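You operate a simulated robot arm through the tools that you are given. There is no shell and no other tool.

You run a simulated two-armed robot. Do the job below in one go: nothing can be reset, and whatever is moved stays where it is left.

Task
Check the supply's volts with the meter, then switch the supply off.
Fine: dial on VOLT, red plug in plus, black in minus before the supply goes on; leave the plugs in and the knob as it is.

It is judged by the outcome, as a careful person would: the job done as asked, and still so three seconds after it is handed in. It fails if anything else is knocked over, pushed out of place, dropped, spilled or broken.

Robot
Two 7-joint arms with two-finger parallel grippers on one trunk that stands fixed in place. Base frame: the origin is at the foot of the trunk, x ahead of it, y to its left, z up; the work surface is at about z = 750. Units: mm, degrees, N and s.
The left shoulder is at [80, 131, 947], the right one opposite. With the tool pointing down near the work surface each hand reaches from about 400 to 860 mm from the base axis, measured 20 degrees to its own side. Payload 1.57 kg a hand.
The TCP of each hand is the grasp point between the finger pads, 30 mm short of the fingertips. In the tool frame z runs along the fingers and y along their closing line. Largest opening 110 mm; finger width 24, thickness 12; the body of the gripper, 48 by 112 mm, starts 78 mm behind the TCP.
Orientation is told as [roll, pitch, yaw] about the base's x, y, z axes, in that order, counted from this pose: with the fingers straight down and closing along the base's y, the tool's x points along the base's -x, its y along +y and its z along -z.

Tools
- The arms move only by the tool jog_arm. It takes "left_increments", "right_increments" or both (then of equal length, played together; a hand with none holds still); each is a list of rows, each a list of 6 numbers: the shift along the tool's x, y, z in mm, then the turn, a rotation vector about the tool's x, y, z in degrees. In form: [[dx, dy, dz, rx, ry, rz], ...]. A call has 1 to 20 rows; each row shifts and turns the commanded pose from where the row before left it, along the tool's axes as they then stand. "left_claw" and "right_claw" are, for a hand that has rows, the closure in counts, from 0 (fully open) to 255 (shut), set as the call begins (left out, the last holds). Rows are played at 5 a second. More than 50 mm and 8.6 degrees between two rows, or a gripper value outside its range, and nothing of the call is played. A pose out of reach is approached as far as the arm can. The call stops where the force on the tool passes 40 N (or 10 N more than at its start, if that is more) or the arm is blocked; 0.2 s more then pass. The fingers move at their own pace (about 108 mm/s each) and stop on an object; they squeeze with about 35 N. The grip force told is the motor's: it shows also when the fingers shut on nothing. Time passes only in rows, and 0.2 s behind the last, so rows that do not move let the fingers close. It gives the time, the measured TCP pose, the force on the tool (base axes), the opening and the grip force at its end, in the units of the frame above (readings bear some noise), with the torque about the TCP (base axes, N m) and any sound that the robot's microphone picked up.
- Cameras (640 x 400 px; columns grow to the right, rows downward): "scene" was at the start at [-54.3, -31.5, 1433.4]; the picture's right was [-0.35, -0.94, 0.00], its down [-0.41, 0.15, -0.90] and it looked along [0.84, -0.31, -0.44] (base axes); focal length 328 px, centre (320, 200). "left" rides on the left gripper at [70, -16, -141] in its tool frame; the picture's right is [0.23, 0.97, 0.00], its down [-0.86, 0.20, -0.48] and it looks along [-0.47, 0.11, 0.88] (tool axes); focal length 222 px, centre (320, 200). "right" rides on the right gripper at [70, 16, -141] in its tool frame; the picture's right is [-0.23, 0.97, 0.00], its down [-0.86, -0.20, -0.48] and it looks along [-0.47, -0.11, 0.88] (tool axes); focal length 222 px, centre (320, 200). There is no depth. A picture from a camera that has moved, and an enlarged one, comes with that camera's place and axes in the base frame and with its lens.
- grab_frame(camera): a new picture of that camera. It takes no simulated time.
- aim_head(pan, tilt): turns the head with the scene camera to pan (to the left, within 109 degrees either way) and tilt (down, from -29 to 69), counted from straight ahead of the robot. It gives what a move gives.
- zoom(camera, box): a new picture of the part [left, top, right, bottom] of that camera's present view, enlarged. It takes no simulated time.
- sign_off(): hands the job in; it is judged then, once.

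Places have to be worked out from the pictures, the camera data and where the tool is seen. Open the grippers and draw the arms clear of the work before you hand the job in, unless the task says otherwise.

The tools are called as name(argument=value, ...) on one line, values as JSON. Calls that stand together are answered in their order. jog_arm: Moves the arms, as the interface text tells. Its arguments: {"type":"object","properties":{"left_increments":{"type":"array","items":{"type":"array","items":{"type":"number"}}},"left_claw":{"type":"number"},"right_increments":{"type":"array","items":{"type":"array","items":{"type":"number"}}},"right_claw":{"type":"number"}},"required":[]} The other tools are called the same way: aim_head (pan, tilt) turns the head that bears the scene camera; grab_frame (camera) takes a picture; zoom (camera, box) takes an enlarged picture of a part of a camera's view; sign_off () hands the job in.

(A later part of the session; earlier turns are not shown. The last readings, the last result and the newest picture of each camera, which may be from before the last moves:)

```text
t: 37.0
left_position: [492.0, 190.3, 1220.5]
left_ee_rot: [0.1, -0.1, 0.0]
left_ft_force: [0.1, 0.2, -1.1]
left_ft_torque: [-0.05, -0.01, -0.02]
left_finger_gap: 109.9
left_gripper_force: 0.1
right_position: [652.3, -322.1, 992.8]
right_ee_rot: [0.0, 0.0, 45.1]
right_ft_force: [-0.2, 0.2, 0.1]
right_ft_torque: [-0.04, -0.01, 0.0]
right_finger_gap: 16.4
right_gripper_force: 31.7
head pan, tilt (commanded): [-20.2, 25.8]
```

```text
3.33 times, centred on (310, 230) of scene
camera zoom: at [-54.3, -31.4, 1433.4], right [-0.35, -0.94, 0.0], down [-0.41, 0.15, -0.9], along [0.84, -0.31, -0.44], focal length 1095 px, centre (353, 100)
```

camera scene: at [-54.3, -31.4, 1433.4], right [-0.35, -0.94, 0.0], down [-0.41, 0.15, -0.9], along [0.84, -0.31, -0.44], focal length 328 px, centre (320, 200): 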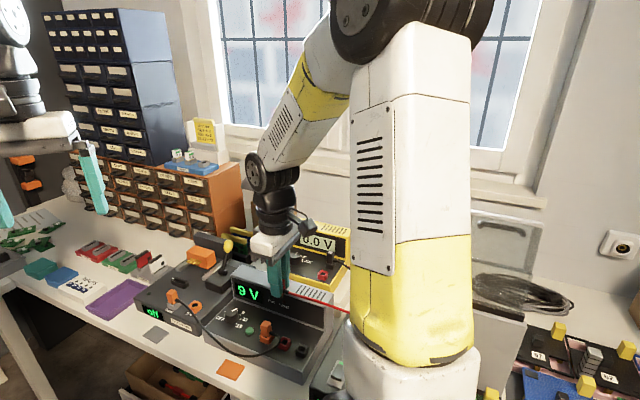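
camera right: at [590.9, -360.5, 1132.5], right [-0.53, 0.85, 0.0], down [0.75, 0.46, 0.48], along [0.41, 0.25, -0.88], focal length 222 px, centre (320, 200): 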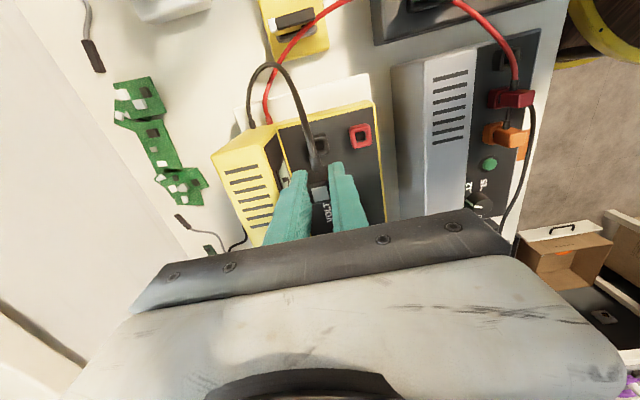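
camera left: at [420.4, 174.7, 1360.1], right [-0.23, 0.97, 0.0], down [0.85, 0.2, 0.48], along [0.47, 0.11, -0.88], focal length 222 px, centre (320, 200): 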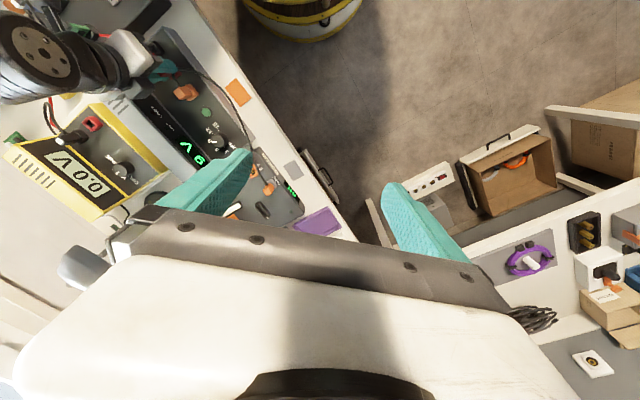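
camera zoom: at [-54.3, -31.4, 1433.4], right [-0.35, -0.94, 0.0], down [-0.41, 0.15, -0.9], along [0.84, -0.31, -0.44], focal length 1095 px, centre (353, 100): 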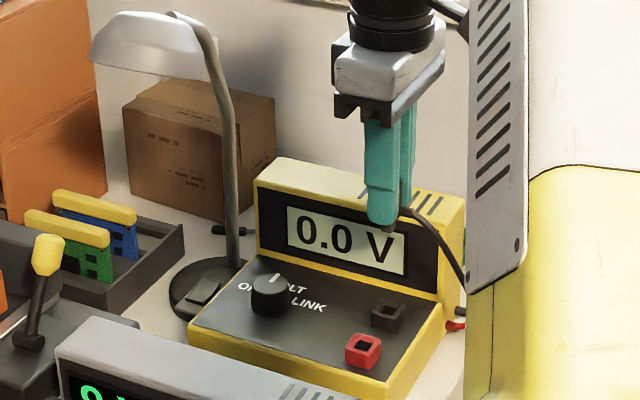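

The black plug is out and held, and the meter still reads 0.0 V. I'll carry it at this height to above the black socket, expecting TCP (446.4,-174.1).

jog_arm(right_increments=[[5.77, 35.7, 0, 0, 0, 0], [5.77, 35.7, 0, 0, 0, 0], [5.77, 35.7, 0, 0, 0, 0], [5.77, 35.7, 0, 0, 0, 0], [5.77, 35.7, 0, 0, 0, 0], [5.77, 35.7, 0, 0, 0, 0], [5.77, 35.7, 0, 0, 0, 0], [0, 0, 0, 0, 0, 0], [0, 0, 0, 0, 0, 0]])

grab_frame(camera="right")

grab_frame(camera="scene")

zoom(camera="right", box=[270, 90, 370, 190])

```text
t: 39.0
left_position: [492.6, 190.9, 1219.8]
left_ee_rot: [0.0, 0.0, 0.0]
left_ft_force: [-0.6, -0.7, -0.1]
left_ft_torque: [0.02, 0.0, -0.01]
left_finger_gap: 109.6
left_gripper_force: 0.0
right_position: [446.6, -177.1, 991.4]
right_ee_rot: [0.0, -0.1, 45.0]
right_ft_force: [-0.1, -0.7, -1.8]
right_ft_torque: [0.02, -0.01, 0.03]
right_finger_gap: 16.4
right_gripper_force: 31.5
head pan, tilt (commanded): [-20.2, 25.8]
```

```text
taken
camera right: at [385.7, -213.6, 1133.0], right [-0.53, 0.85, 0.0], down [0.75, 0.46, 0.48], along [0.41, 0.25, -0.88], focal length 222 px, centre (320, 200)
```

right: 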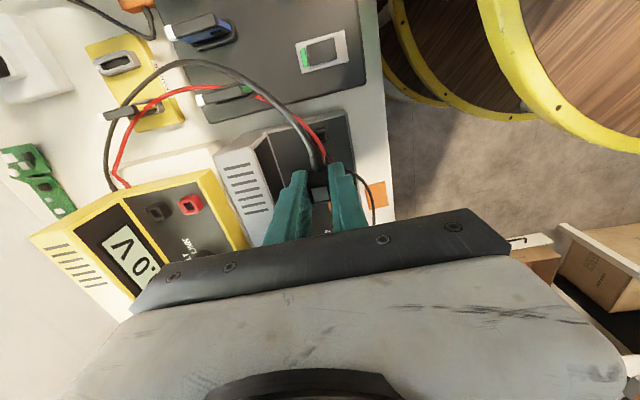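

```text
taken
camera scene: at [-54.4, -31.4, 1433.4], right [-0.35, -0.94, 0.0], down [-0.41, 0.15, -0.9], along [0.84, -0.31, -0.44], focal length 328 px, centre (320, 200)
```

scene: 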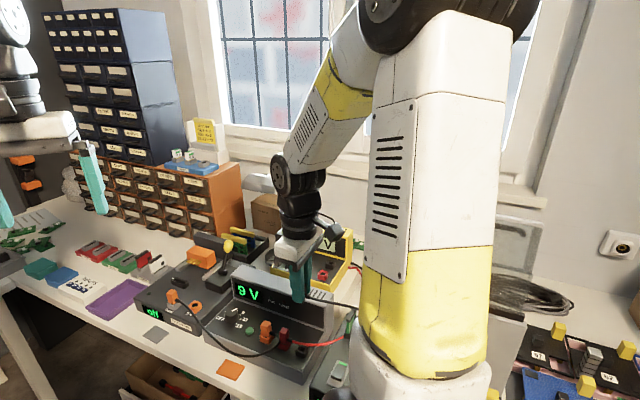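

```text
4.00 times, centred on (320, 140) of right
camera zoom: at [385.7, -213.6, 1133.0], right [-0.53, 0.85, 0.0], down [0.75, 0.46, 0.48], along [0.41, 0.25, -0.88], focal length 888 px, centre (320, 440)
```

zoom: 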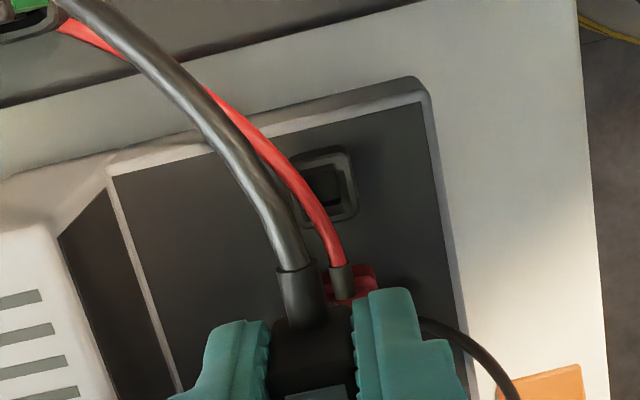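

The TCP is at (446.5,-175.4,992). I'll correct about 1.3 mm and come down to z≈902.

jog_arm(right_increments=[[-0.8, 1.0, 0, 0, 0, 0], [0, 0, 30, 0, 0, 0], [0, 0, 30, 0, 0, 0], [0, 0, 30, 0, 0, 0], [0, 0, 0, 0, 0, 0], [0, 0, 0, 0, 0, 0]])

zoom(camera="right", box=[270, 100, 370, 200])

zoom(camera="scene", box=[270, 300, 330, 360])

```text
t: 40.4
left_position: [491.0, 190.8, 1219.8]
left_ee_rot: [0.0, 0.0, 0.0]
left_ft_force: [-0.2, -0.4, -0.1]
left_ft_torque: [0.02, 0.06, 0.0]
left_finger_gap: 110.0
left_gripper_force: 0.0
right_position: [443.9, -176.3, 901.5]
right_ee_rot: [-0.1, 0.0, 44.9]
right_ft_force: [-0.5, 0.0, -0.4]
right_ft_torque: [0.05, -0.04, -0.01]
right_finger_gap: 16.5
right_gripper_force: 32.1
head pan, tilt (commanded): [-20.2, 25.8]
```

```text
4.00 times, centred on (320, 150) of right
camera zoom: at [384.2, -212.7, 1043.1], right [-0.53, 0.85, 0.0], down [0.75, 0.46, 0.48], along [0.41, 0.25, -0.88], focal length 888 px, centre (320, 400)
```

zoom: 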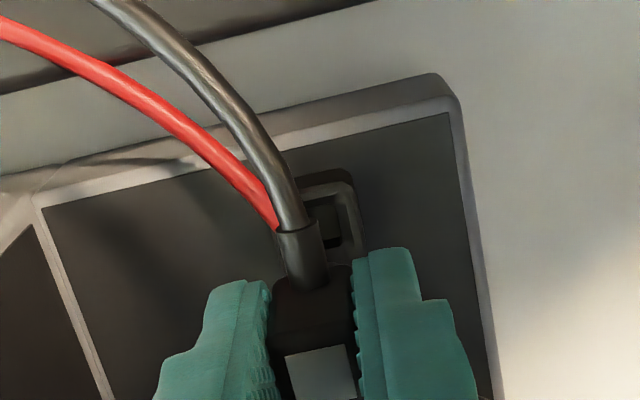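

```text
6.67 times, centred on (300, 330) of scene
camera zoom: at [-54.3, -31.4, 1433.4], right [-0.35, -0.94, 0.0], down [-0.41, 0.15, -0.9], along [0.84, -0.31, -0.44], focal length 2190 px, centre (453, -667)
```

zoom: 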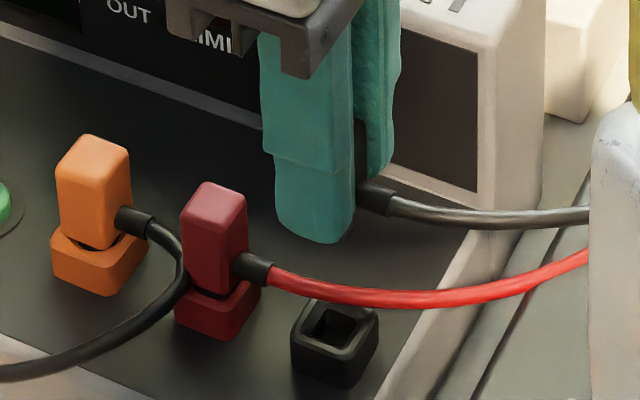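

The TCP is at (445.0,-174.5,902). I'll correct by (1.4,0.4) mm and descend to z≈864, just above the rim.

jog_arm(right_increments=[[-1.2, -0.7, 0, 0, 0, 0], [0, 0, 12, 0, 0, 0], [0, 0, 12, 0, 0, 0], [0, 0, 13, 0, 0, 0], [0, 0, 0, 0, 0, 0], [0, 0, 0, 0, 0, 0]])

zoom(camera="right", box=[300, 140, 340, 180])

zoom(camera="scene", box=[285, 325, 315, 365])

```text
t: 41.8
left_position: [490.8, 190.1, 1219.7]
left_ee_rot: [0.0, 0.1, 0.0]
left_ft_force: [0.5, -0.1, 0.5]
left_ft_torque: [0.01, -0.04, 0.01]
left_finger_gap: 109.8
left_gripper_force: 0.1
right_position: [445.8, -174.6, 863.0]
right_ee_rot: [0.0, 0.0, 45.0]
right_ft_force: [-0.3, -0.4, -0.7]
right_ft_torque: [0.03, -0.03, -0.04]
right_finger_gap: 16.7
right_gripper_force: 32.2
head pan, tilt (commanded): [-20.2, 25.8]
```

```text
10.00 times, centred on (320, 160) of right
camera zoom: at [385.5, -211.2, 1003.3], right [-0.53, 0.85, 0.0], down [0.75, 0.46, 0.48], along [0.41, 0.25, -0.88], focal length 2221 px, centre (320, 600)
```

zoom: 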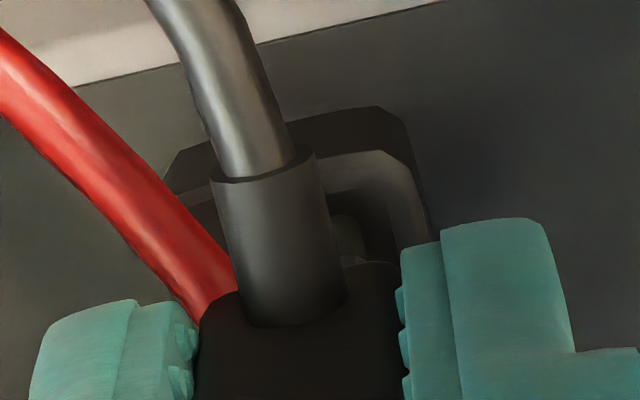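

```text
10.00 times, centred on (300, 345) of scene
camera zoom: at [-54.3, -31.4, 1433.4], right [-0.35, -0.94, 0.0], down [-0.41, 0.15, -0.9], along [0.84, -0.31, -0.44], focal length 3285 px, centre (520, -1250)
```

zoom: 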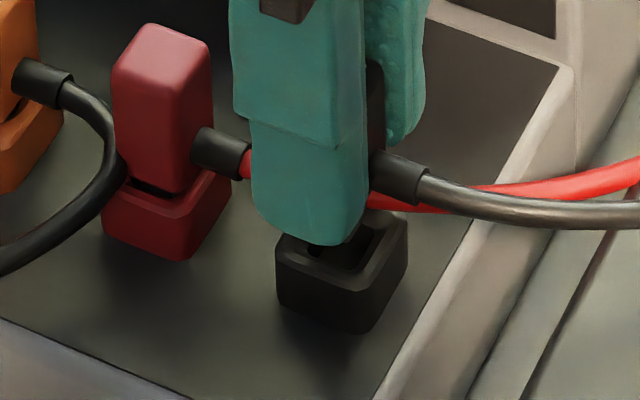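

The TCP is at (446.3,-173.0,862.5), about 1 mm from target. I'll zoom right in on the prong and hole.

zoom(camera="scene", box=[292, 340, 318, 362])

zoom(camera="right", box=[305, 150, 335, 180])

```text
16.00 times, centred on (305, 351) of scene
camera zoom: at [-54.3, -31.4, 1433.4], right [-0.35, -0.94, 0.0], down [-0.41, 0.15, -0.9], along [0.84, -0.31, -0.44], focal length 5255 px, centre (560, -2216)
```

zoom: 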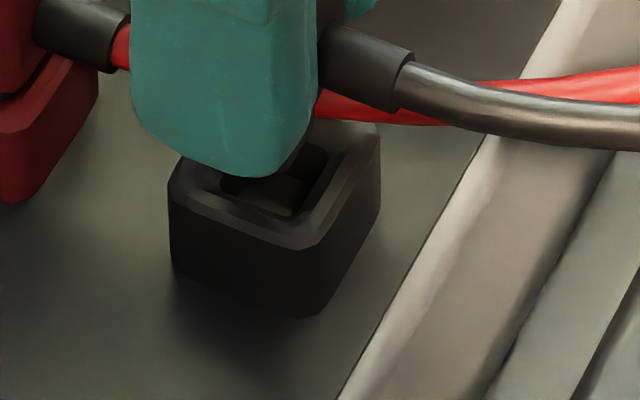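

```text
13.33 times, centred on (320, 165) of right
camera zoom: at [385.5, -211.2, 1003.3], right [-0.53, 0.85, 0.0], down [0.75, 0.46, 0.48], along [0.41, 0.25, -0.88], focal length 2962 px, centre (320, 667)
```

zoom: 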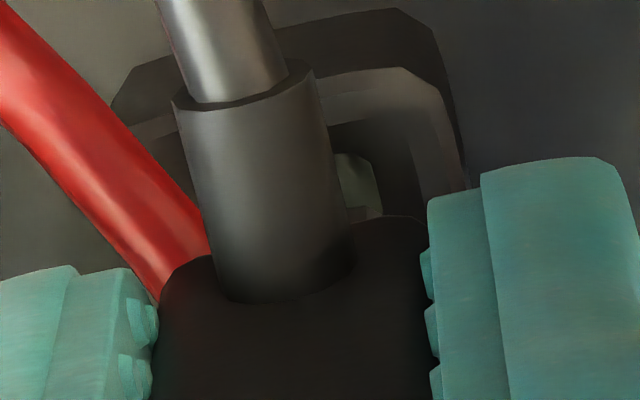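

Comparing both views with the red plug's successful approach, the hand sits about 1.4 mm too far forward. I'll shift tool y −1.4 and x +0.5, then re-check.

jog_arm(right_increments=[[0.5, -1.4, 0, 0, 0, 0], [0, 0, 0, 0, 0, 0], [0, 0, 0, 0, 0, 0]])

zoom(camera="scene", box=[292, 340, 318, 362])

zoom(camera="right", box=[305, 150, 335, 180])

```text
t: 42.6
left_position: [491.5, 189.0, 1220.2]
left_ee_rot: [0.1, 0.0, 0.0]
left_ft_force: [-0.5, 0.5, -0.2]
left_ft_torque: [0.01, -0.01, 0.01]
left_finger_gap: 110.0
left_gripper_force: 0.1
right_position: [445.5, -174.2, 863.0]
right_ee_rot: [0.0, 0.0, 45.0]
right_ft_force: [0.1, -0.3, -0.3]
right_ft_torque: [-0.03, 0.0, -0.02]
right_finger_gap: 16.4
right_gripper_force: 31.3
head pan, tilt (commanded): [-20.2, 25.8]
```

```text
16.00 times, centred on (305, 351) of scene
camera zoom: at [-54.3, -31.4, 1433.4], right [-0.35, -0.94, 0.0], down [-0.41, 0.15, -0.9], along [0.84, -0.31, -0.44], focal length 5255 px, centre (560, -2216)
```

zoom: 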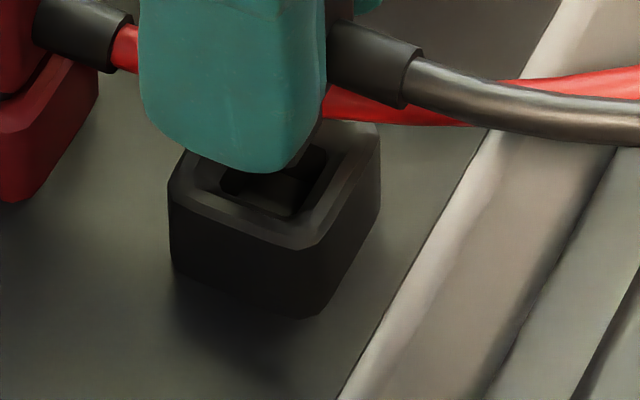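

```text
13.33 times, centred on (320, 165) of right
camera zoom: at [385.9, -212.6, 1003.1], right [-0.53, 0.85, 0.0], down [0.75, 0.46, 0.48], along [0.41, 0.25, -0.88], focal length 2962 px, centre (320, 667)
```

zoom: 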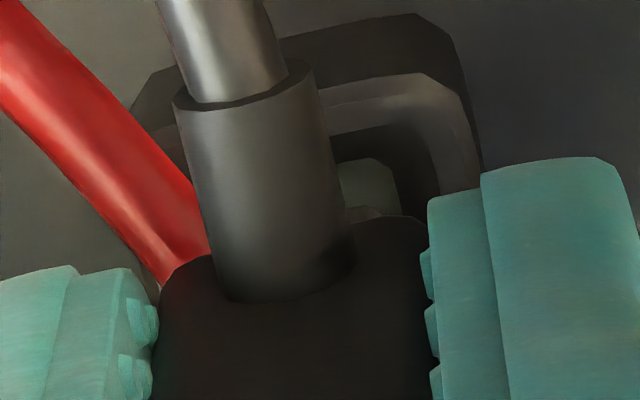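

Both views now agree to within about 1 mm, so the chamfer will guide the rest. I'll lower in 3 mm steps.

jog_arm(right_increments=[[-0.4, 0, 3, 0, 0, 0], [0, 0, 3, 0, 0, 0], [0, 0, 3, 0, 0, 0], [0, 0, 0, 0, 0, 0]])

zoom(camera="scene", box=[292, 340, 318, 362])

zoom(camera="right", box=[300, 150, 340, 190])

```text
t: 43.6
left_position: [490.4, 189.9, 1219.3]
left_ee_rot: [-0.1, 0.0, 0.2]
left_ft_force: [0.1, 0.0, 0.3]
left_ft_torque: [0.02, -0.01, -0.03]
left_finger_gap: 110.0
left_gripper_force: 0.0
right_position: [448.4, -174.9, 854.1]
right_ee_rot: [0.0, 0.0, 45.0]
right_ft_force: [0.0, -0.2, -0.5]
right_ft_torque: [0.01, 0.01, -0.02]
right_finger_gap: 16.3
right_gripper_force: 31.7
head pan, tilt (commanded): [-20.2, 25.8]
```

```text
16.00 times, centred on (305, 351) of scene
camera zoom: at [-54.3, -31.4, 1433.4], right [-0.35, -0.94, 0.0], down [-0.41, 0.15, -0.9], along [0.84, -0.31, -0.44], focal length 5255 px, centre (560, -2216)
```

zoom: 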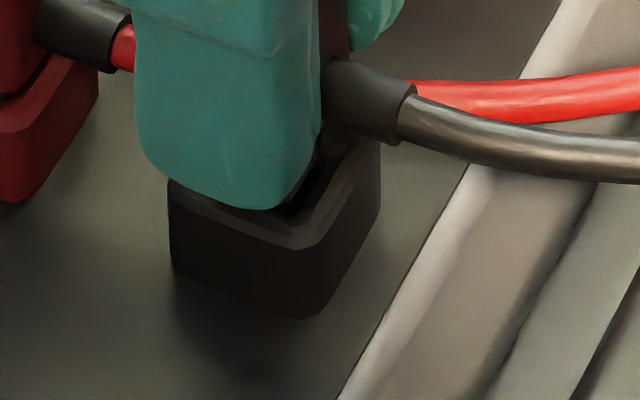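

```text
10.00 times, centred on (320, 170) of right
camera zoom: at [387.4, -212.1, 994.5], right [-0.53, 0.85, 0.0], down [0.75, 0.46, 0.48], along [0.41, 0.25, -0.88], focal length 2221 px, centre (320, 500)
```

zoom: 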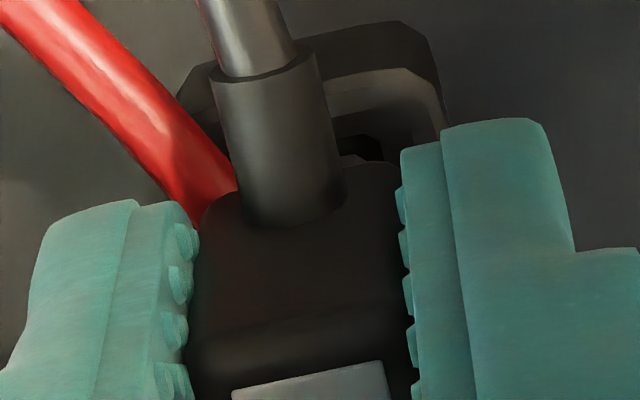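

No contact yet, though the hand drifted about 1.4 mm toward the red side. I'll trim that back while lowering 3 mm more.

jog_arm(right_increments=[[0.9, 0.7, 0, 0, 0, 0], [0, 0, 3, 0, 0, 0], [0, 0, 0, 0, 0, 0]])

zoom(camera="right", box=[300, 150, 340, 190])

```text
t: 44.4
left_position: [491.4, 191.1, 1220.5]
left_ee_rot: [0.0, -0.1, -0.1]
left_ft_force: [-0.3, 0.1, 0.1]
left_ft_torque: [-0.03, 0.03, 0.0]
left_finger_gap: 110.1
left_gripper_force: 0.1
right_position: [446.9, -175.2, 851.1]
right_ee_rot: [0.0, 0.0, 45.1]
right_ft_force: [-0.9, 0.8, 0.5]
right_ft_torque: [0.0, 0.01, -0.03]
right_finger_gap: 16.6
right_gripper_force: 32.1
head pan, tilt (commanded): [-20.2, 25.8]
```

```text
10.00 times, centred on (320, 170) of right
camera zoom: at [386.0, -212.0, 991.6], right [-0.53, 0.85, 0.0], down [0.75, 0.46, 0.48], along [0.41, 0.25, -0.88], focal length 2221 px, centre (320, 500)
```

zoom: 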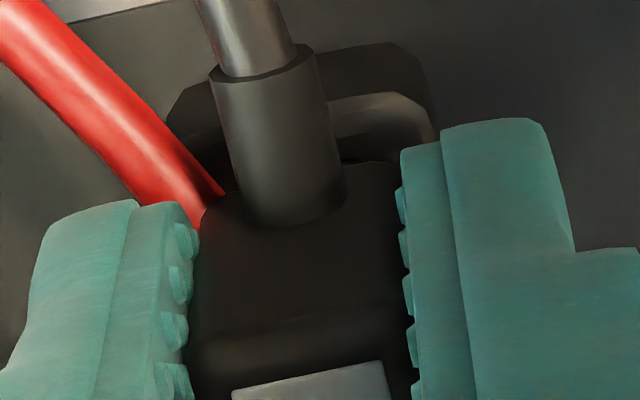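

The TCP is at (446.8,-173.8,850.8), on target. I'll press on down to about z 845 and watch for the seating force.

jog_arm(right_increments=[[0, 0, 3, 0, 0, 0], [0, 0, 2, 0, 0, 0], [0, 0, 0, 0, 0, 0]])

zoom(camera="scene", box=[270, 310, 330, 360])

```text
t: 45.2
left_position: [489.9, 190.5, 1220.0]
left_ee_rot: [0.1, 0.0, 0.0]
left_ft_force: [0.0, 0.8, -0.1]
left_ft_torque: [0.03, 0.03, 0.03]
left_finger_gap: 110.0
left_gripper_force: 0.0
right_position: [446.6, -173.7, 845.3]
right_ee_rot: [-0.1, 0.0, 45.1]
right_ft_force: [-3.5, 1.5, 26.7]
right_ft_torque: [0.09, 0.09, -0.02]
right_finger_gap: 16.4
right_gripper_force: 31.0
head pan, tilt (commanded): [-20.2, 25.8]
```

```text
8.00 times, centred on (300, 335) of scene
camera zoom: at [-55.1, -31.1, 1433.4], right [-0.35, -0.94, 0.0], down [-0.41, 0.15, -0.9], along [0.84, -0.31, -0.43], focal length 2628 px, centre (480, -880)
```

zoom: 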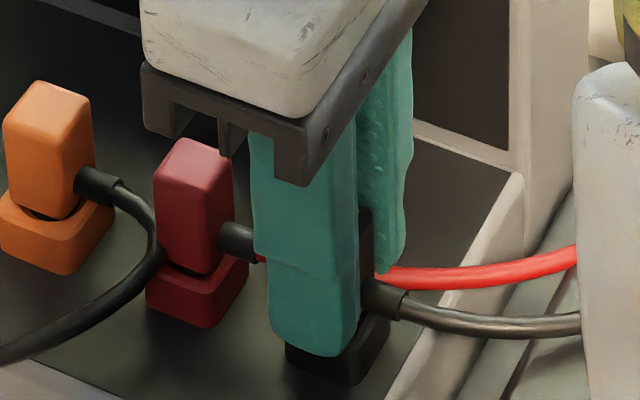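

Same depth and force as the red one (845.3 mm, 26.7 N), so the black plug is seated. I'll open and rise.

jog_arm(right_increments=[[0, 0, 0, 0, 0, 0], [0, 0, 0, 0, 0, 0], [0, 0, -5, 0, 0, 0], [0, 0, -20, 0, 0, 0], [0, 0, -30, 0, 0, 0], [0, 0, -30, 0, 0, 0], [0, 0, -30, 0, 0, 0], [0, 0, 0, 0, 0, 0]], right_claw=172)

zoom(camera="scene", box=[240, 290, 340, 365])

grab_frame(camera="right")

```text
t: 47.0
left_position: [491.7, 190.8, 1220.3]
left_ee_rot: [0.0, 0.0, 0.0]
left_ft_force: [-0.1, -0.4, -0.5]
left_ft_torque: [0.02, 0.04, 0.0]
left_finger_gap: 110.1
left_gripper_force: 0.0
right_position: [447.7, -176.9, 961.2]
right_ee_rot: [0.0, 0.0, 45.0]
right_ft_force: [0.0, 0.2, 0.0]
right_ft_torque: [0.05, 0.01, 0.0]
right_finger_gap: 35.9
right_gripper_force: 0.0
head pan, tilt (commanded): [-20.2, 25.8]
```

```text
5.33 times, centred on (290, 328) of scene
camera zoom: at [-54.3, -31.4, 1433.4], right [-0.35, -0.94, 0.0], down [-0.41, 0.15, -0.9], along [0.84, -0.31, -0.44], focal length 1752 px, centre (480, -480)
```

zoom: 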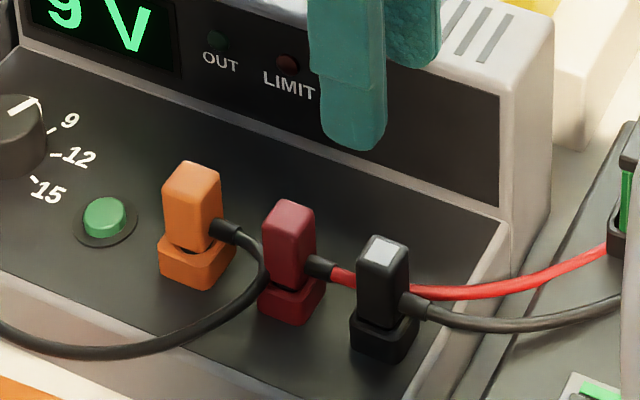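

```text
taken
camera right: at [386.5, -213.6, 1101.2], right [-0.53, 0.85, 0.0], down [0.75, 0.46, 0.48], along [0.41, 0.25, -0.88], focal length 222 px, centre (320, 200)
```

right: 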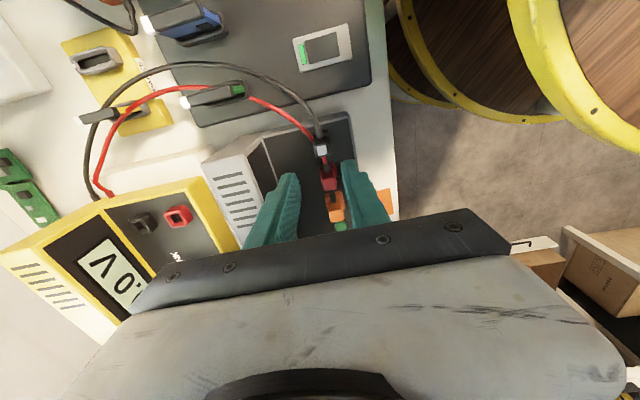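

Both plugs are seated in the correct sockets and the meter is on VOLT. Before switching on, I'll read the panel lamps, the meter and the yellow note for anything relevant.

zoom(camera="scene", box=[180, 110, 230, 150])

zoom(camera="scene", box=[130, 270, 260, 360])

zoom(camera="scene", box=[210, 290, 270, 340])

```text
10.00 times, centred on (205, 130) of scene
camera zoom: at [-54.3, -31.4, 1433.4], right [-0.35, -0.94, 0.0], down [-0.41, 0.15, -0.9], along [0.84, -0.31, -0.44], focal length 3285 px, centre (1470, 900)
```

zoom: 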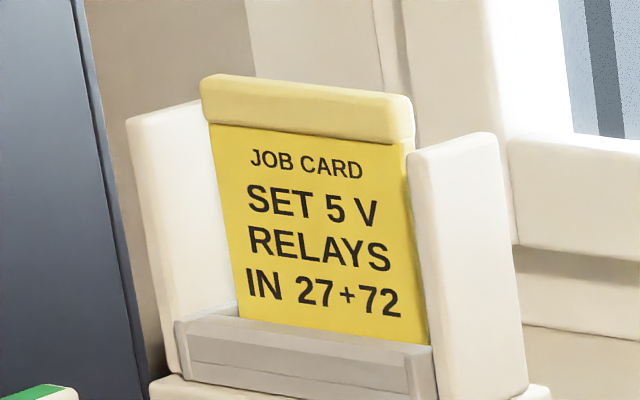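

```text
4.44 times, centred on (195, 315) of scene
camera zoom: at [-54.3, -31.4, 1433.4], right [-0.35, -0.94, 0.0], down [-0.41, 0.15, -0.9], along [0.84, -0.31, -0.44], focal length 1460 px, centre (876, -311)
```

zoom: 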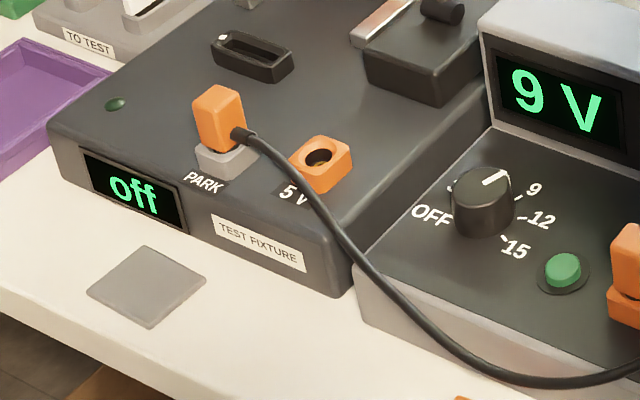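

```text
8.00 times, centred on (240, 315) of scene
camera zoom: at [-54.3, -31.4, 1433.4], right [-0.35, -0.94, 0.0], down [-0.41, 0.15, -0.9], along [0.84, -0.31, -0.44], focal length 2628 px, centre (960, -720)
```

zoom: 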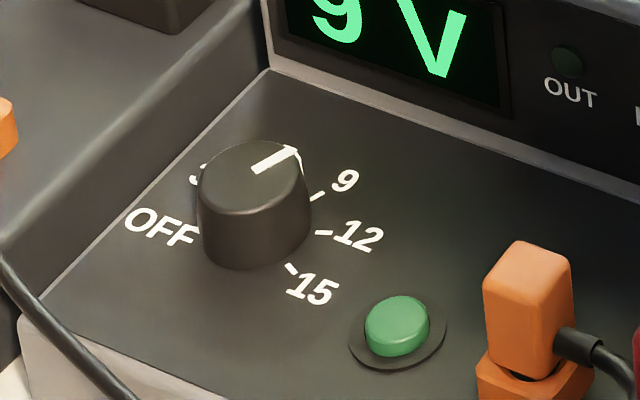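

The job card is for another job; mine says to leave the knob alone. The button's top solves to about (548,-73,804), so I'll close the fingers and move above it.

jog_arm(right_increments=[[-36, 0.3, 0, 0, 0, 0], [-36, 0.3, 0, 0, 0, 0], [-36, 0.3, 0, 0, 0, 0], [-35.6, 0.3, 0, 0, 0, 0], [0, 0, 30, 0, 0, 0], [0, 0, 30, 0, 0, 0], [0, 0, 0, 0, 0, 0], [0, 0, 0, 0, 0, 0]], right_claw=255)

grab_frame(camera="right")

zoom(camera="scene", box=[200, 270, 290, 340])

```text
t: 48.8
left_position: [492.1, 190.1, 1219.0]
left_ee_rot: [0.0, -0.1, 0.0]
left_ft_force: [0.3, 1.0, -0.2]
left_ft_torque: [0.01, -0.01, 0.01]
left_finger_gap: 110.2
left_gripper_force: 0.0
right_position: [546.8, -72.6, 903.2]
right_ee_rot: [0.1, -0.1, 45.0]
right_ft_force: [-0.1, -0.4, -0.5]
right_ft_torque: [0.02, -0.02, 0.0]
right_finger_gap: 0.0
right_gripper_force: 21.0
head pan, tilt (commanded): [-20.2, 25.8]
```

```text
taken
camera right: at [486.3, -110.5, 1041.9], right [-0.53, 0.85, 0.0], down [0.75, 0.46, 0.48], along [0.41, 0.25, -0.88], focal length 222 px, centre (320, 200)
```

right: 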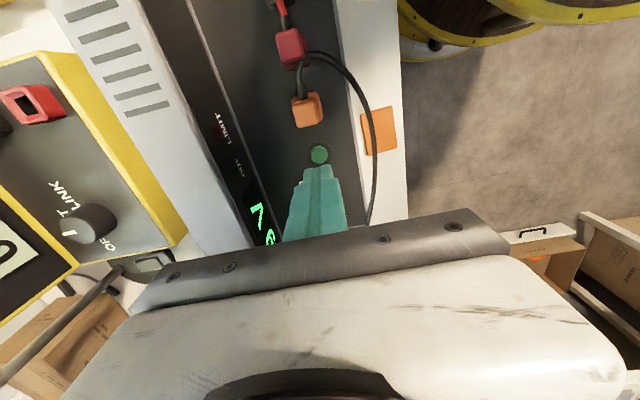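

```text
5.71 times, centred on (245, 305) of scene
camera zoom: at [-54.3, -31.4, 1433.4], right [-0.35, -0.94, 0.0], down [-0.41, 0.15, -0.9], along [0.84, -0.31, -0.44], focal length 1877 px, centre (749, -400)
```

zoom: 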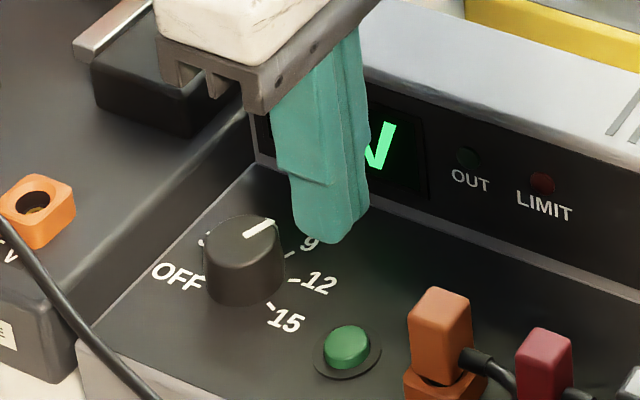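

The tool axis points at the button to within about 1.4 mm. I'll trim that and lower to just above the button.

jog_arm(right_increments=[[0, -1.2, 0, 0, 0, 0], [0, 0, 25, 0, 0, 0], [0, 0, 20, 0, 0, 0], [0, 0, 14, 0, 0, 0], [0, 0, 0, 0, 0, 0], [0, 0, 0, 0, 0, 0]])

zoom(camera="right", box=[270, 110, 370, 210])

zoom(camera="scene", box=[220, 280, 290, 340])

```text
t: 50.2
left_position: [490.7, 189.5, 1219.4]
left_ee_rot: [0.1, 0.0, 0.1]
left_ft_force: [0.9, 0.1, -0.7]
left_ft_torque: [0.01, 0.0, -0.01]
left_finger_gap: 109.9
left_gripper_force: 0.2
right_position: [546.6, -74.1, 841.7]
right_ee_rot: [0.0, 0.0, 45.0]
right_ft_force: [0.3, -1.1, 0.1]
right_ft_torque: [0.02, 0.0, 0.04]
right_finger_gap: 0.0
right_gripper_force: 20.6
head pan, tilt (commanded): [-20.2, 25.8]
```

```text
4.00 times, centred on (320, 160) of right
camera zoom: at [486.9, -112.0, 982.8], right [-0.53, 0.85, 0.0], down [0.75, 0.46, 0.48], along [0.41, 0.25, -0.88], focal length 888 px, centre (320, 360)
```

zoom: 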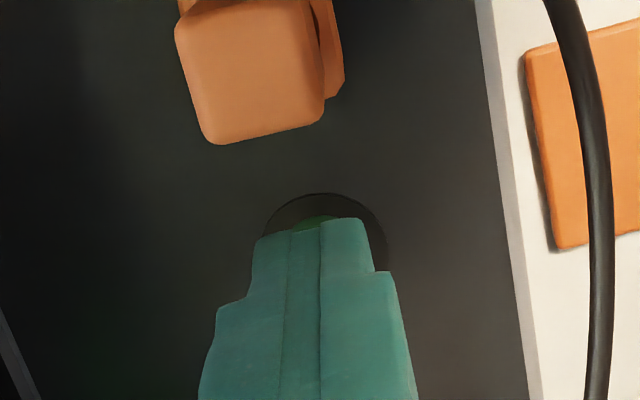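

```text
6.67 times, centred on (255, 310) of scene
camera zoom: at [-54.3, -31.4, 1433.4], right [-0.35, -0.94, 0.0], down [-0.41, 0.15, -0.9], along [0.84, -0.31, -0.44], focal length 2190 px, centre (753, -533)
```

zoom: 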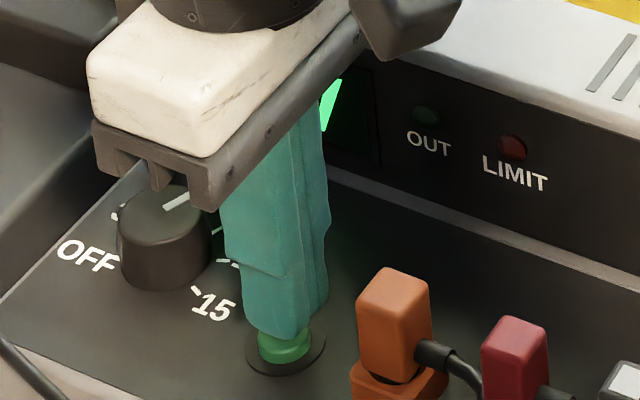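

The fingertips are just over the button. I'll lower gently in 1.5 mm steps until it clicks or pushes back.

jog_arm(right_increments=[[0, 0, 1.5, 0, 0, 0], [0, 0, 1.5, 0, 0, 0], [0, 0, 1.5, 0, 0, 0], [0, 0, 1.5, 0, 0, 0], [0, 0, 1.5, 0, 0, 0]])

zoom(camera="scene", box=[220, 280, 290, 340])

```text
t: 51.4
left_position: [490.9, 190.0, 1219.6]
left_ee_rot: [0.0, 0.0, 0.0]
left_ft_force: [-1.1, 0.0, 0.3]
left_ft_torque: [0.03, -0.02, 0.02]
left_finger_gap: 109.9
left_gripper_force: 0.1
right_position: [546.8, -74.4, 835.3]
right_ee_rot: [0.1, 0.1, 44.9]
right_ft_force: [-0.2, 0.3, -0.2]
right_ft_torque: [0.01, 0.0, 0.0]
right_finger_gap: 0.1
right_gripper_force: 21.7
head pan, tilt (commanded): [-20.2, 25.8]
```

```text
6.67 times, centred on (255, 310) of scene
camera zoom: at [-54.3, -31.4, 1433.4], right [-0.35, -0.94, 0.0], down [-0.41, 0.15, -0.9], along [0.84, -0.31, -0.44], focal length 2190 px, centre (753, -533)
```

zoom: 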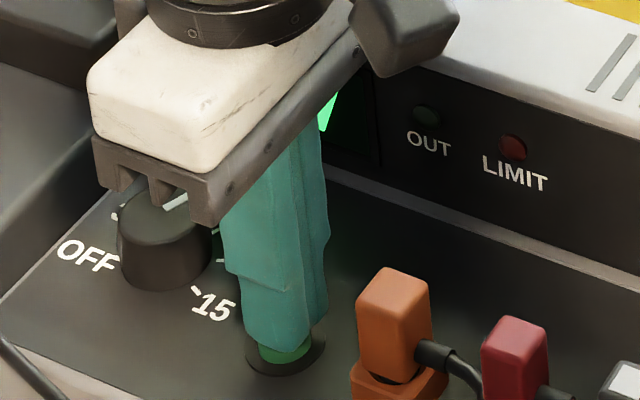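

There's no contact yet at z≈835. I'll continue down a few millimetres more.

jog_arm(right_increments=[[0, 0, 1, 0, 0, 0], [0, 0, 1, 0, 0, 0], [0, 0, 1, 0, 0, 0]])

zoom(camera="scene", box=[220, 280, 290, 340])

```text
t: 52.2
left_position: [491.1, 189.6, 1218.7]
left_ee_rot: [-0.1, 0.0, 0.0]
left_ft_force: [0.1, 0.3, 0.3]
left_ft_torque: [0.0, 0.01, 0.02]
left_finger_gap: 110.0
left_gripper_force: 0.1
right_position: [549.5, -74.1, 831.4]
right_ee_rot: [0.1, -0.1, 45.0]
right_ft_force: [0.7, 0.0, 0.0]
right_ft_torque: [-0.02, -0.01, 0.02]
right_finger_gap: 0.0
right_gripper_force: 21.0
head pan, tilt (commanded): [-20.2, 25.8]
heard: click
```

```text
6.67 times, centred on (255, 310) of scene
camera zoom: at [-54.3, -31.4, 1433.4], right [-0.35, -0.94, 0.0], down [-0.41, 0.15, -0.9], along [0.84, -0.31, -0.44], focal length 2190 px, centre (753, -533)
```

zoom: 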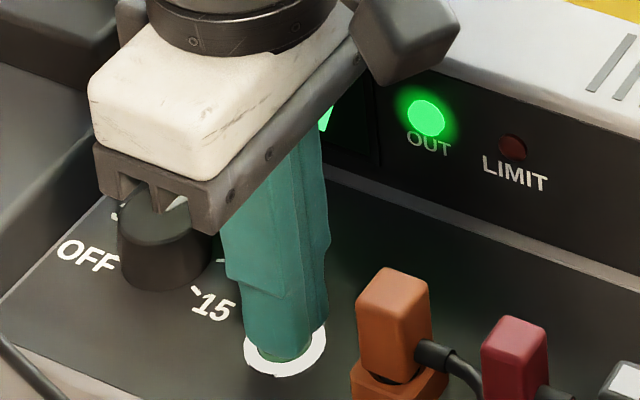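

It clicked and the OUT lamp is lit, with LIMIT dark. I'll rise off the button and read the meter.

jog_arm(right_increments=[[0, 0, -5, 0, 0, 0], [0, 0, -10, 0, 0, 0], [0, 0, -15, 0, 0, 0], [0, 0, 0, 0, 0, 0], [0, 0, 0, 0, 0, 0]])

zoom(camera="scene", box=[200, 200, 360, 350])

zoom(camera="scene", box=[280, 210, 360, 270])

grab_frame(camera="right")

```text
t: 53.4
left_position: [491.4, 190.1, 1218.8]
left_ee_rot: [-0.1, 0.0, 0.0]
left_ft_force: [0.0, -0.8, -0.1]
left_ft_torque: [-0.01, -0.01, 0.0]
left_finger_gap: 110.2
left_gripper_force: 0.0
right_position: [547.1, -75.1, 861.2]
right_ee_rot: [0.1, 0.0, 44.9]
right_ft_force: [0.1, -0.2, 0.1]
right_ft_torque: [-0.02, -0.03, -0.02]
right_finger_gap: 0.0
right_gripper_force: 21.6
head pan, tilt (commanded): [-20.2, 25.8]
```

```text
2.67 times, centred on (280, 275) of scene
camera zoom: at [-54.3, -31.4, 1433.4], right [-0.35, -0.94, 0.0], down [-0.41, 0.15, -0.9], along [0.84, -0.31, -0.44], focal length 876 px, centre (427, 0)
```

zoom: 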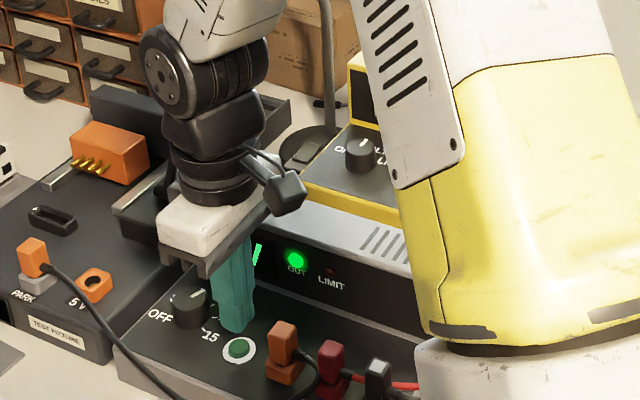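

```text
6.67 times, centred on (320, 240) of scene
camera zoom: at [-54.3, -31.4, 1433.4], right [-0.35, -0.94, 0.0], down [-0.41, 0.15, -0.9], along [0.84, -0.31, -0.44], focal length 2190 px, centre (320, -67)
```

zoom: 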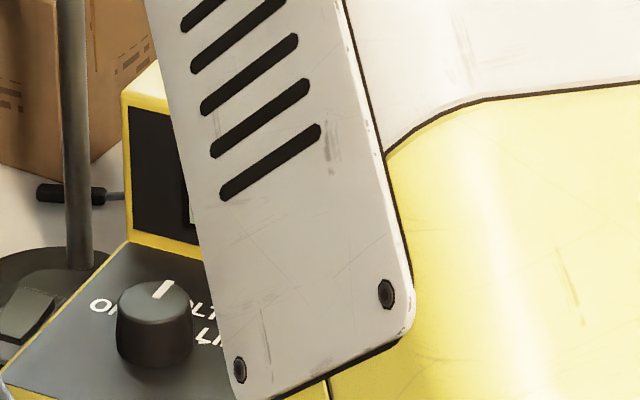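

```text
taken
camera right: at [487.2, -111.6, 1002.1], right [-0.53, 0.85, 0.0], down [0.75, 0.46, 0.48], along [0.41, 0.25, -0.88], focal length 222 px, centre (320, 200)
```

right: 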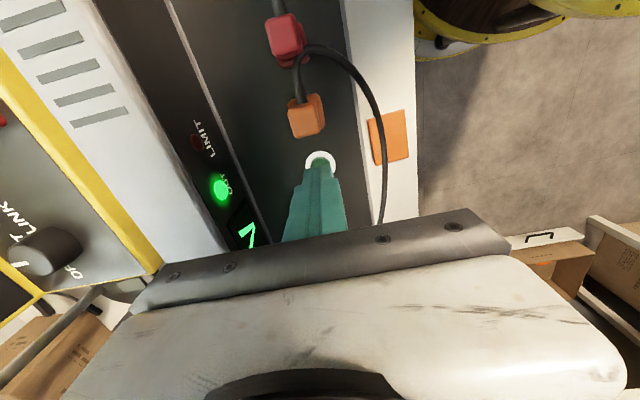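

My own arm hides the meter's face from the head camera, so I'll try the left wrist camera.

zoom(camera="left", box=[0, 80, 180, 240])

```text
2.50 times, centred on (90, 160) of left
camera zoom: at [421.1, 174.5, 1359.9], right [-0.23, 0.97, 0.0], down [0.86, 0.2, 0.48], along [0.47, 0.11, -0.88], focal length 555 px, centre (895, 300)
```

zoom: 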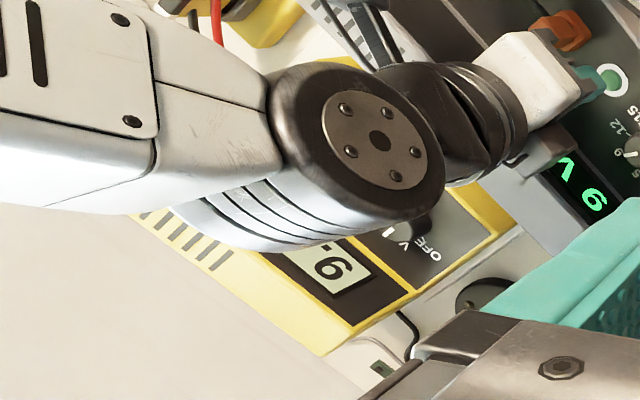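

The meter reads "9.…", partly hidden. I'll raise the right arm so I can read the whole value.

jog_arm(right_increments=[[0, 0, -30, 0, 0, 0], [0, 0, -30, 0, 0, 0], [40, 0, -30, 0, 0, 0], [40, 0, -20, 0, 0, 0], [40, 0, 0, 0, 0, 0], [40, 0, 0, 0, 0, 0], [0, 0, 0, 0, 0, 0]])

zoom(camera="left", box=[0, 80, 180, 240])

zoom(camera="scene", box=[200, 200, 360, 350])

grab_frame(camera="right")

```text
t: 55.0
left_position: [490.8, 190.2, 1219.7]
left_ee_rot: [0.1, -0.1, 0.0]
left_ft_force: [-0.1, 0.6, 0.3]
left_ft_torque: [0.01, -0.02, 0.01]
left_finger_gap: 110.0
left_gripper_force: 0.1
right_position: [436.5, -186.9, 970.7]
right_ee_rot: [0.0, -0.1, 45.0]
right_ft_force: [-1.1, 0.1, -1.2]
right_ft_torque: [-0.01, -0.01, -0.02]
right_finger_gap: 0.0
right_gripper_force: 21.3
head pan, tilt (commanded): [-20.2, 25.8]
```

```text
2.50 times, centred on (90, 160) of left
camera zoom: at [421.1, 174.5, 1359.9], right [-0.23, 0.97, 0.0], down [0.86, 0.2, 0.48], along [0.47, 0.11, -0.88], focal length 555 px, centre (895, 300)
```

zoom: 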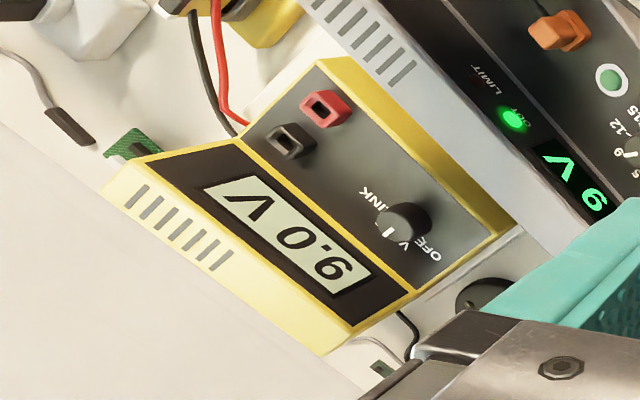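

```text
2.67 times, centred on (280, 275) of scene
camera zoom: at [-54.3, -31.4, 1433.4], right [-0.35, -0.94, 0.0], down [-0.41, 0.15, -0.9], along [0.84, -0.31, -0.44], focal length 876 px, centre (427, 0)
```

zoom: 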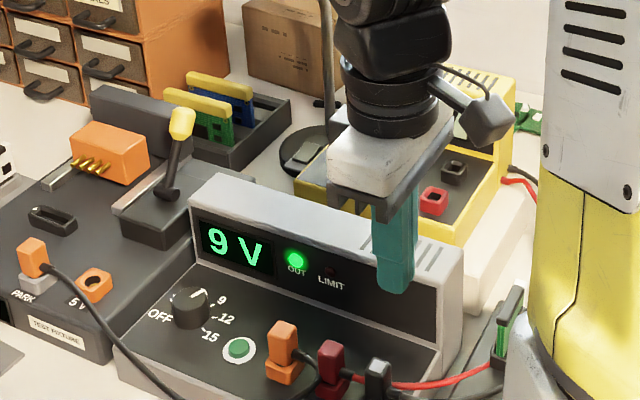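

```text
taken
camera right: at [375.5, -225.0, 1111.7], right [-0.53, 0.85, 0.0], down [0.75, 0.46, 0.48], along [0.41, 0.25, -0.88], focal length 222 px, centre (320, 200)
```

right: 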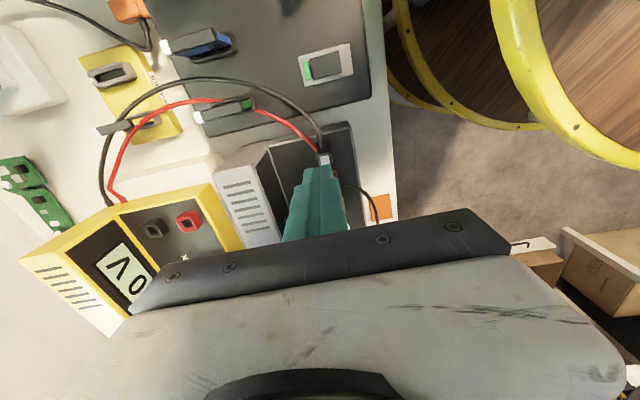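

The meter reads 9.0 V, agreeing with the supply's own display. I'll return above the green button to switch the output off.

jog_arm(right_increments=[[-39.7, 0.3, 0, 0, 0, 0], [-39.7, 0.3, 0, 0, 0, 0], [-39.7, 0.3, 0, 0, 0, 0], [-39.7, 0.2, 0, 0, 0, 0], [0, 0, 40, 0, 0, 0], [0, 0, 40, 0, 0, 0], [0, 0, 30, 0, 0, 0], [0, 0, 0, 0, 0, 0], [0, 0, 0, 0, 0, 0]])

zoom(camera="right", box=[270, 110, 370, 210])

zoom(camera="scene", box=[220, 280, 290, 340])

```text
t: 57.0
left_position: [492.6, 190.7, 1218.5]
left_ee_rot: [0.1, 0.0, 0.1]
left_ft_force: [0.2, -0.5, 0.9]
left_ft_torque: [-0.03, 0.02, -0.03]
left_finger_gap: 110.1
left_gripper_force: 0.1
right_position: [544.5, -73.7, 861.2]
right_ee_rot: [0.0, 0.0, 45.0]
right_ft_force: [-0.7, -0.4, 0.1]
right_ft_torque: [0.02, 0.0, 0.01]
right_finger_gap: 0.0
right_gripper_force: 21.2
head pan, tilt (commanded): [-20.2, 25.8]
```

```text
4.00 times, centred on (320, 160) of right
camera zoom: at [484.4, -112.6, 1001.9], right [-0.53, 0.85, 0.0], down [0.75, 0.46, 0.48], along [0.41, 0.25, -0.88], focal length 888 px, centre (320, 360)
```

zoom: 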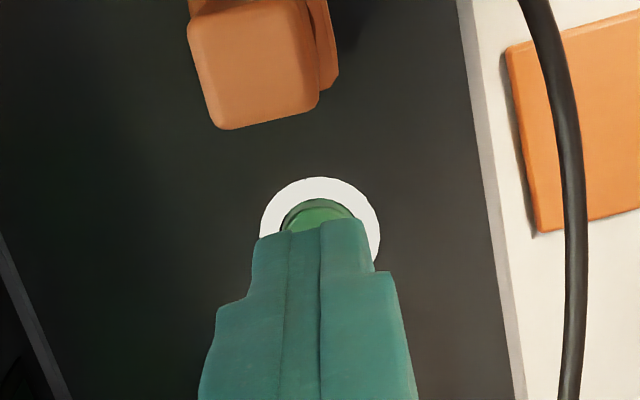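

```text
6.67 times, centred on (255, 310) of scene
camera zoom: at [-54.3, -31.4, 1433.4], right [-0.35, -0.94, 0.0], down [-0.41, 0.15, -0.9], along [0.84, -0.31, -0.44], focal length 2190 px, centre (753, -533)
```

zoom: 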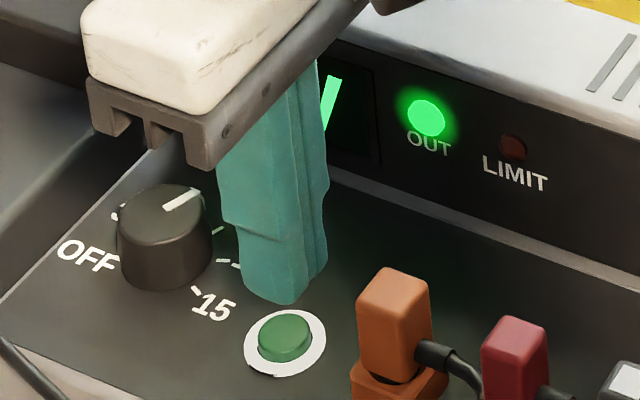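

OUT is still lit and I'm a couple of millimetres off the button's centre. I'll correct and lower to just above it.

jog_arm(right_increments=[[-2.5, -0.5, 0, 0, 0, 0], [0, 0, 12, 0, 0, 0], [0, 0, 11, 0, 0, 0], [0, 0, 0, 0, 0, 0]])

zoom(camera="scene", box=[220, 280, 290, 340])

zoom(camera="right", box=[270, 110, 370, 210])

```text
t: 58.0
left_position: [491.2, 190.0, 1218.7]
left_ee_rot: [0.0, 0.0, 0.1]
left_ft_force: [0.9, -1.0, 0.8]
left_ft_torque: [-0.03, -0.01, 0.0]
left_finger_gap: 110.3
left_gripper_force: 0.0
right_position: [546.8, -73.5, 838.3]
right_ee_rot: [0.0, 0.0, 45.0]
right_ft_force: [-0.3, -0.3, -0.3]
right_ft_torque: [-0.03, 0.0, -0.04]
right_finger_gap: 0.1
right_gripper_force: 21.2
head pan, tilt (commanded): [-20.2, 25.8]
```

```text
6.67 times, centred on (255, 310) of scene
camera zoom: at [-54.3, -31.4, 1433.4], right [-0.35, -0.94, 0.0], down [-0.41, 0.15, -0.9], along [0.84, -0.31, -0.44], focal length 2190 px, centre (753, -533)
```

zoom: 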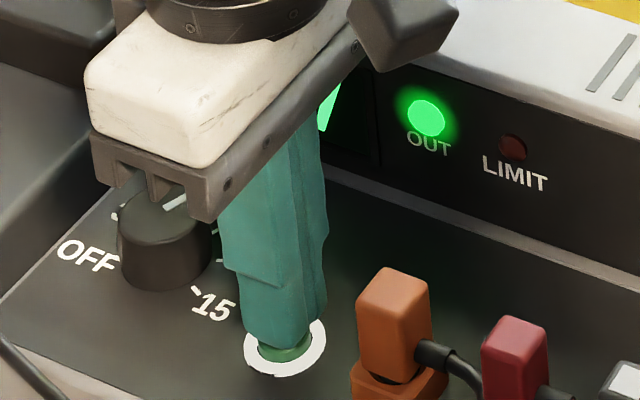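

```text
4.00 times, centred on (320, 160) of right
camera zoom: at [486.3, -110.9, 979.2], right [-0.53, 0.85, 0.0], down [0.75, 0.46, 0.48], along [0.41, 0.25, -0.88], focal length 888 px, centre (320, 360)
```

zoom: 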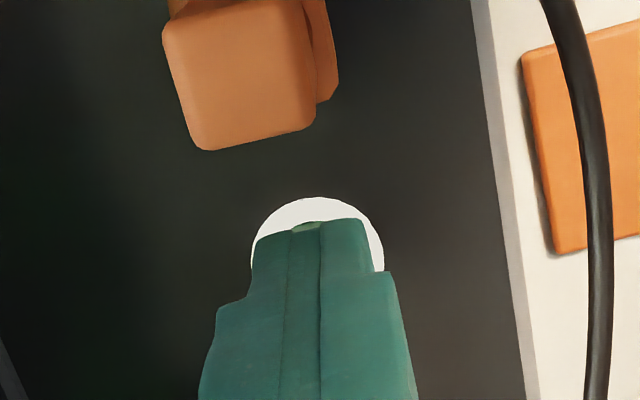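

I'm aligned over the button at z≈838. I'll press down in 1 mm steps.

jog_arm(right_increments=[[0, 0, 1.5, 0, 0, 0], [0, 0, 1.5, 0, 0, 0], [0, 0, 1, 0, 0, 0], [0, 0, 1, 0, 0, 0]])

zoom(camera="scene", box=[220, 280, 290, 340])

```text
t: 59.0
left_position: [491.4, 190.8, 1219.1]
left_ee_rot: [-0.1, 0.0, 0.0]
left_ft_force: [0.3, 0.1, 0.1]
left_ft_torque: [0.03, -0.01, 0.0]
left_finger_gap: 109.9
left_gripper_force: 0.1
right_position: [548.0, -72.5, 833.6]
right_ee_rot: [-0.1, -0.1, 44.9]
right_ft_force: [0.2, 1.1, -0.8]
right_ft_torque: [0.02, -0.01, 0.01]
right_finger_gap: 0.0
right_gripper_force: 21.6
head pan, tilt (commanded): [-20.2, 25.8]
```

```text
6.67 times, centred on (255, 310) of scene
camera zoom: at [-54.3, -31.4, 1433.4], right [-0.35, -0.94, 0.0], down [-0.41, 0.15, -0.9], along [0.84, -0.31, -0.44], focal length 2190 px, centre (753, -533)
```

zoom: 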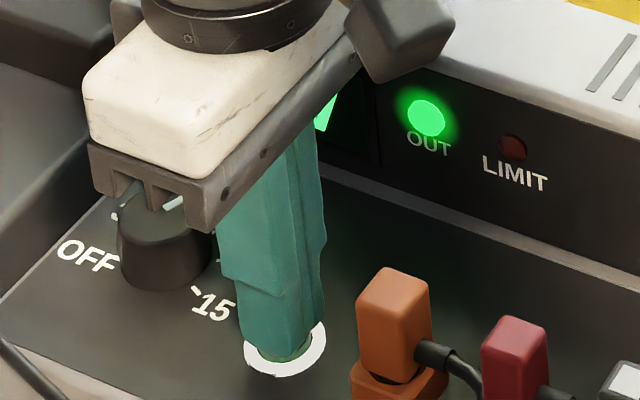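

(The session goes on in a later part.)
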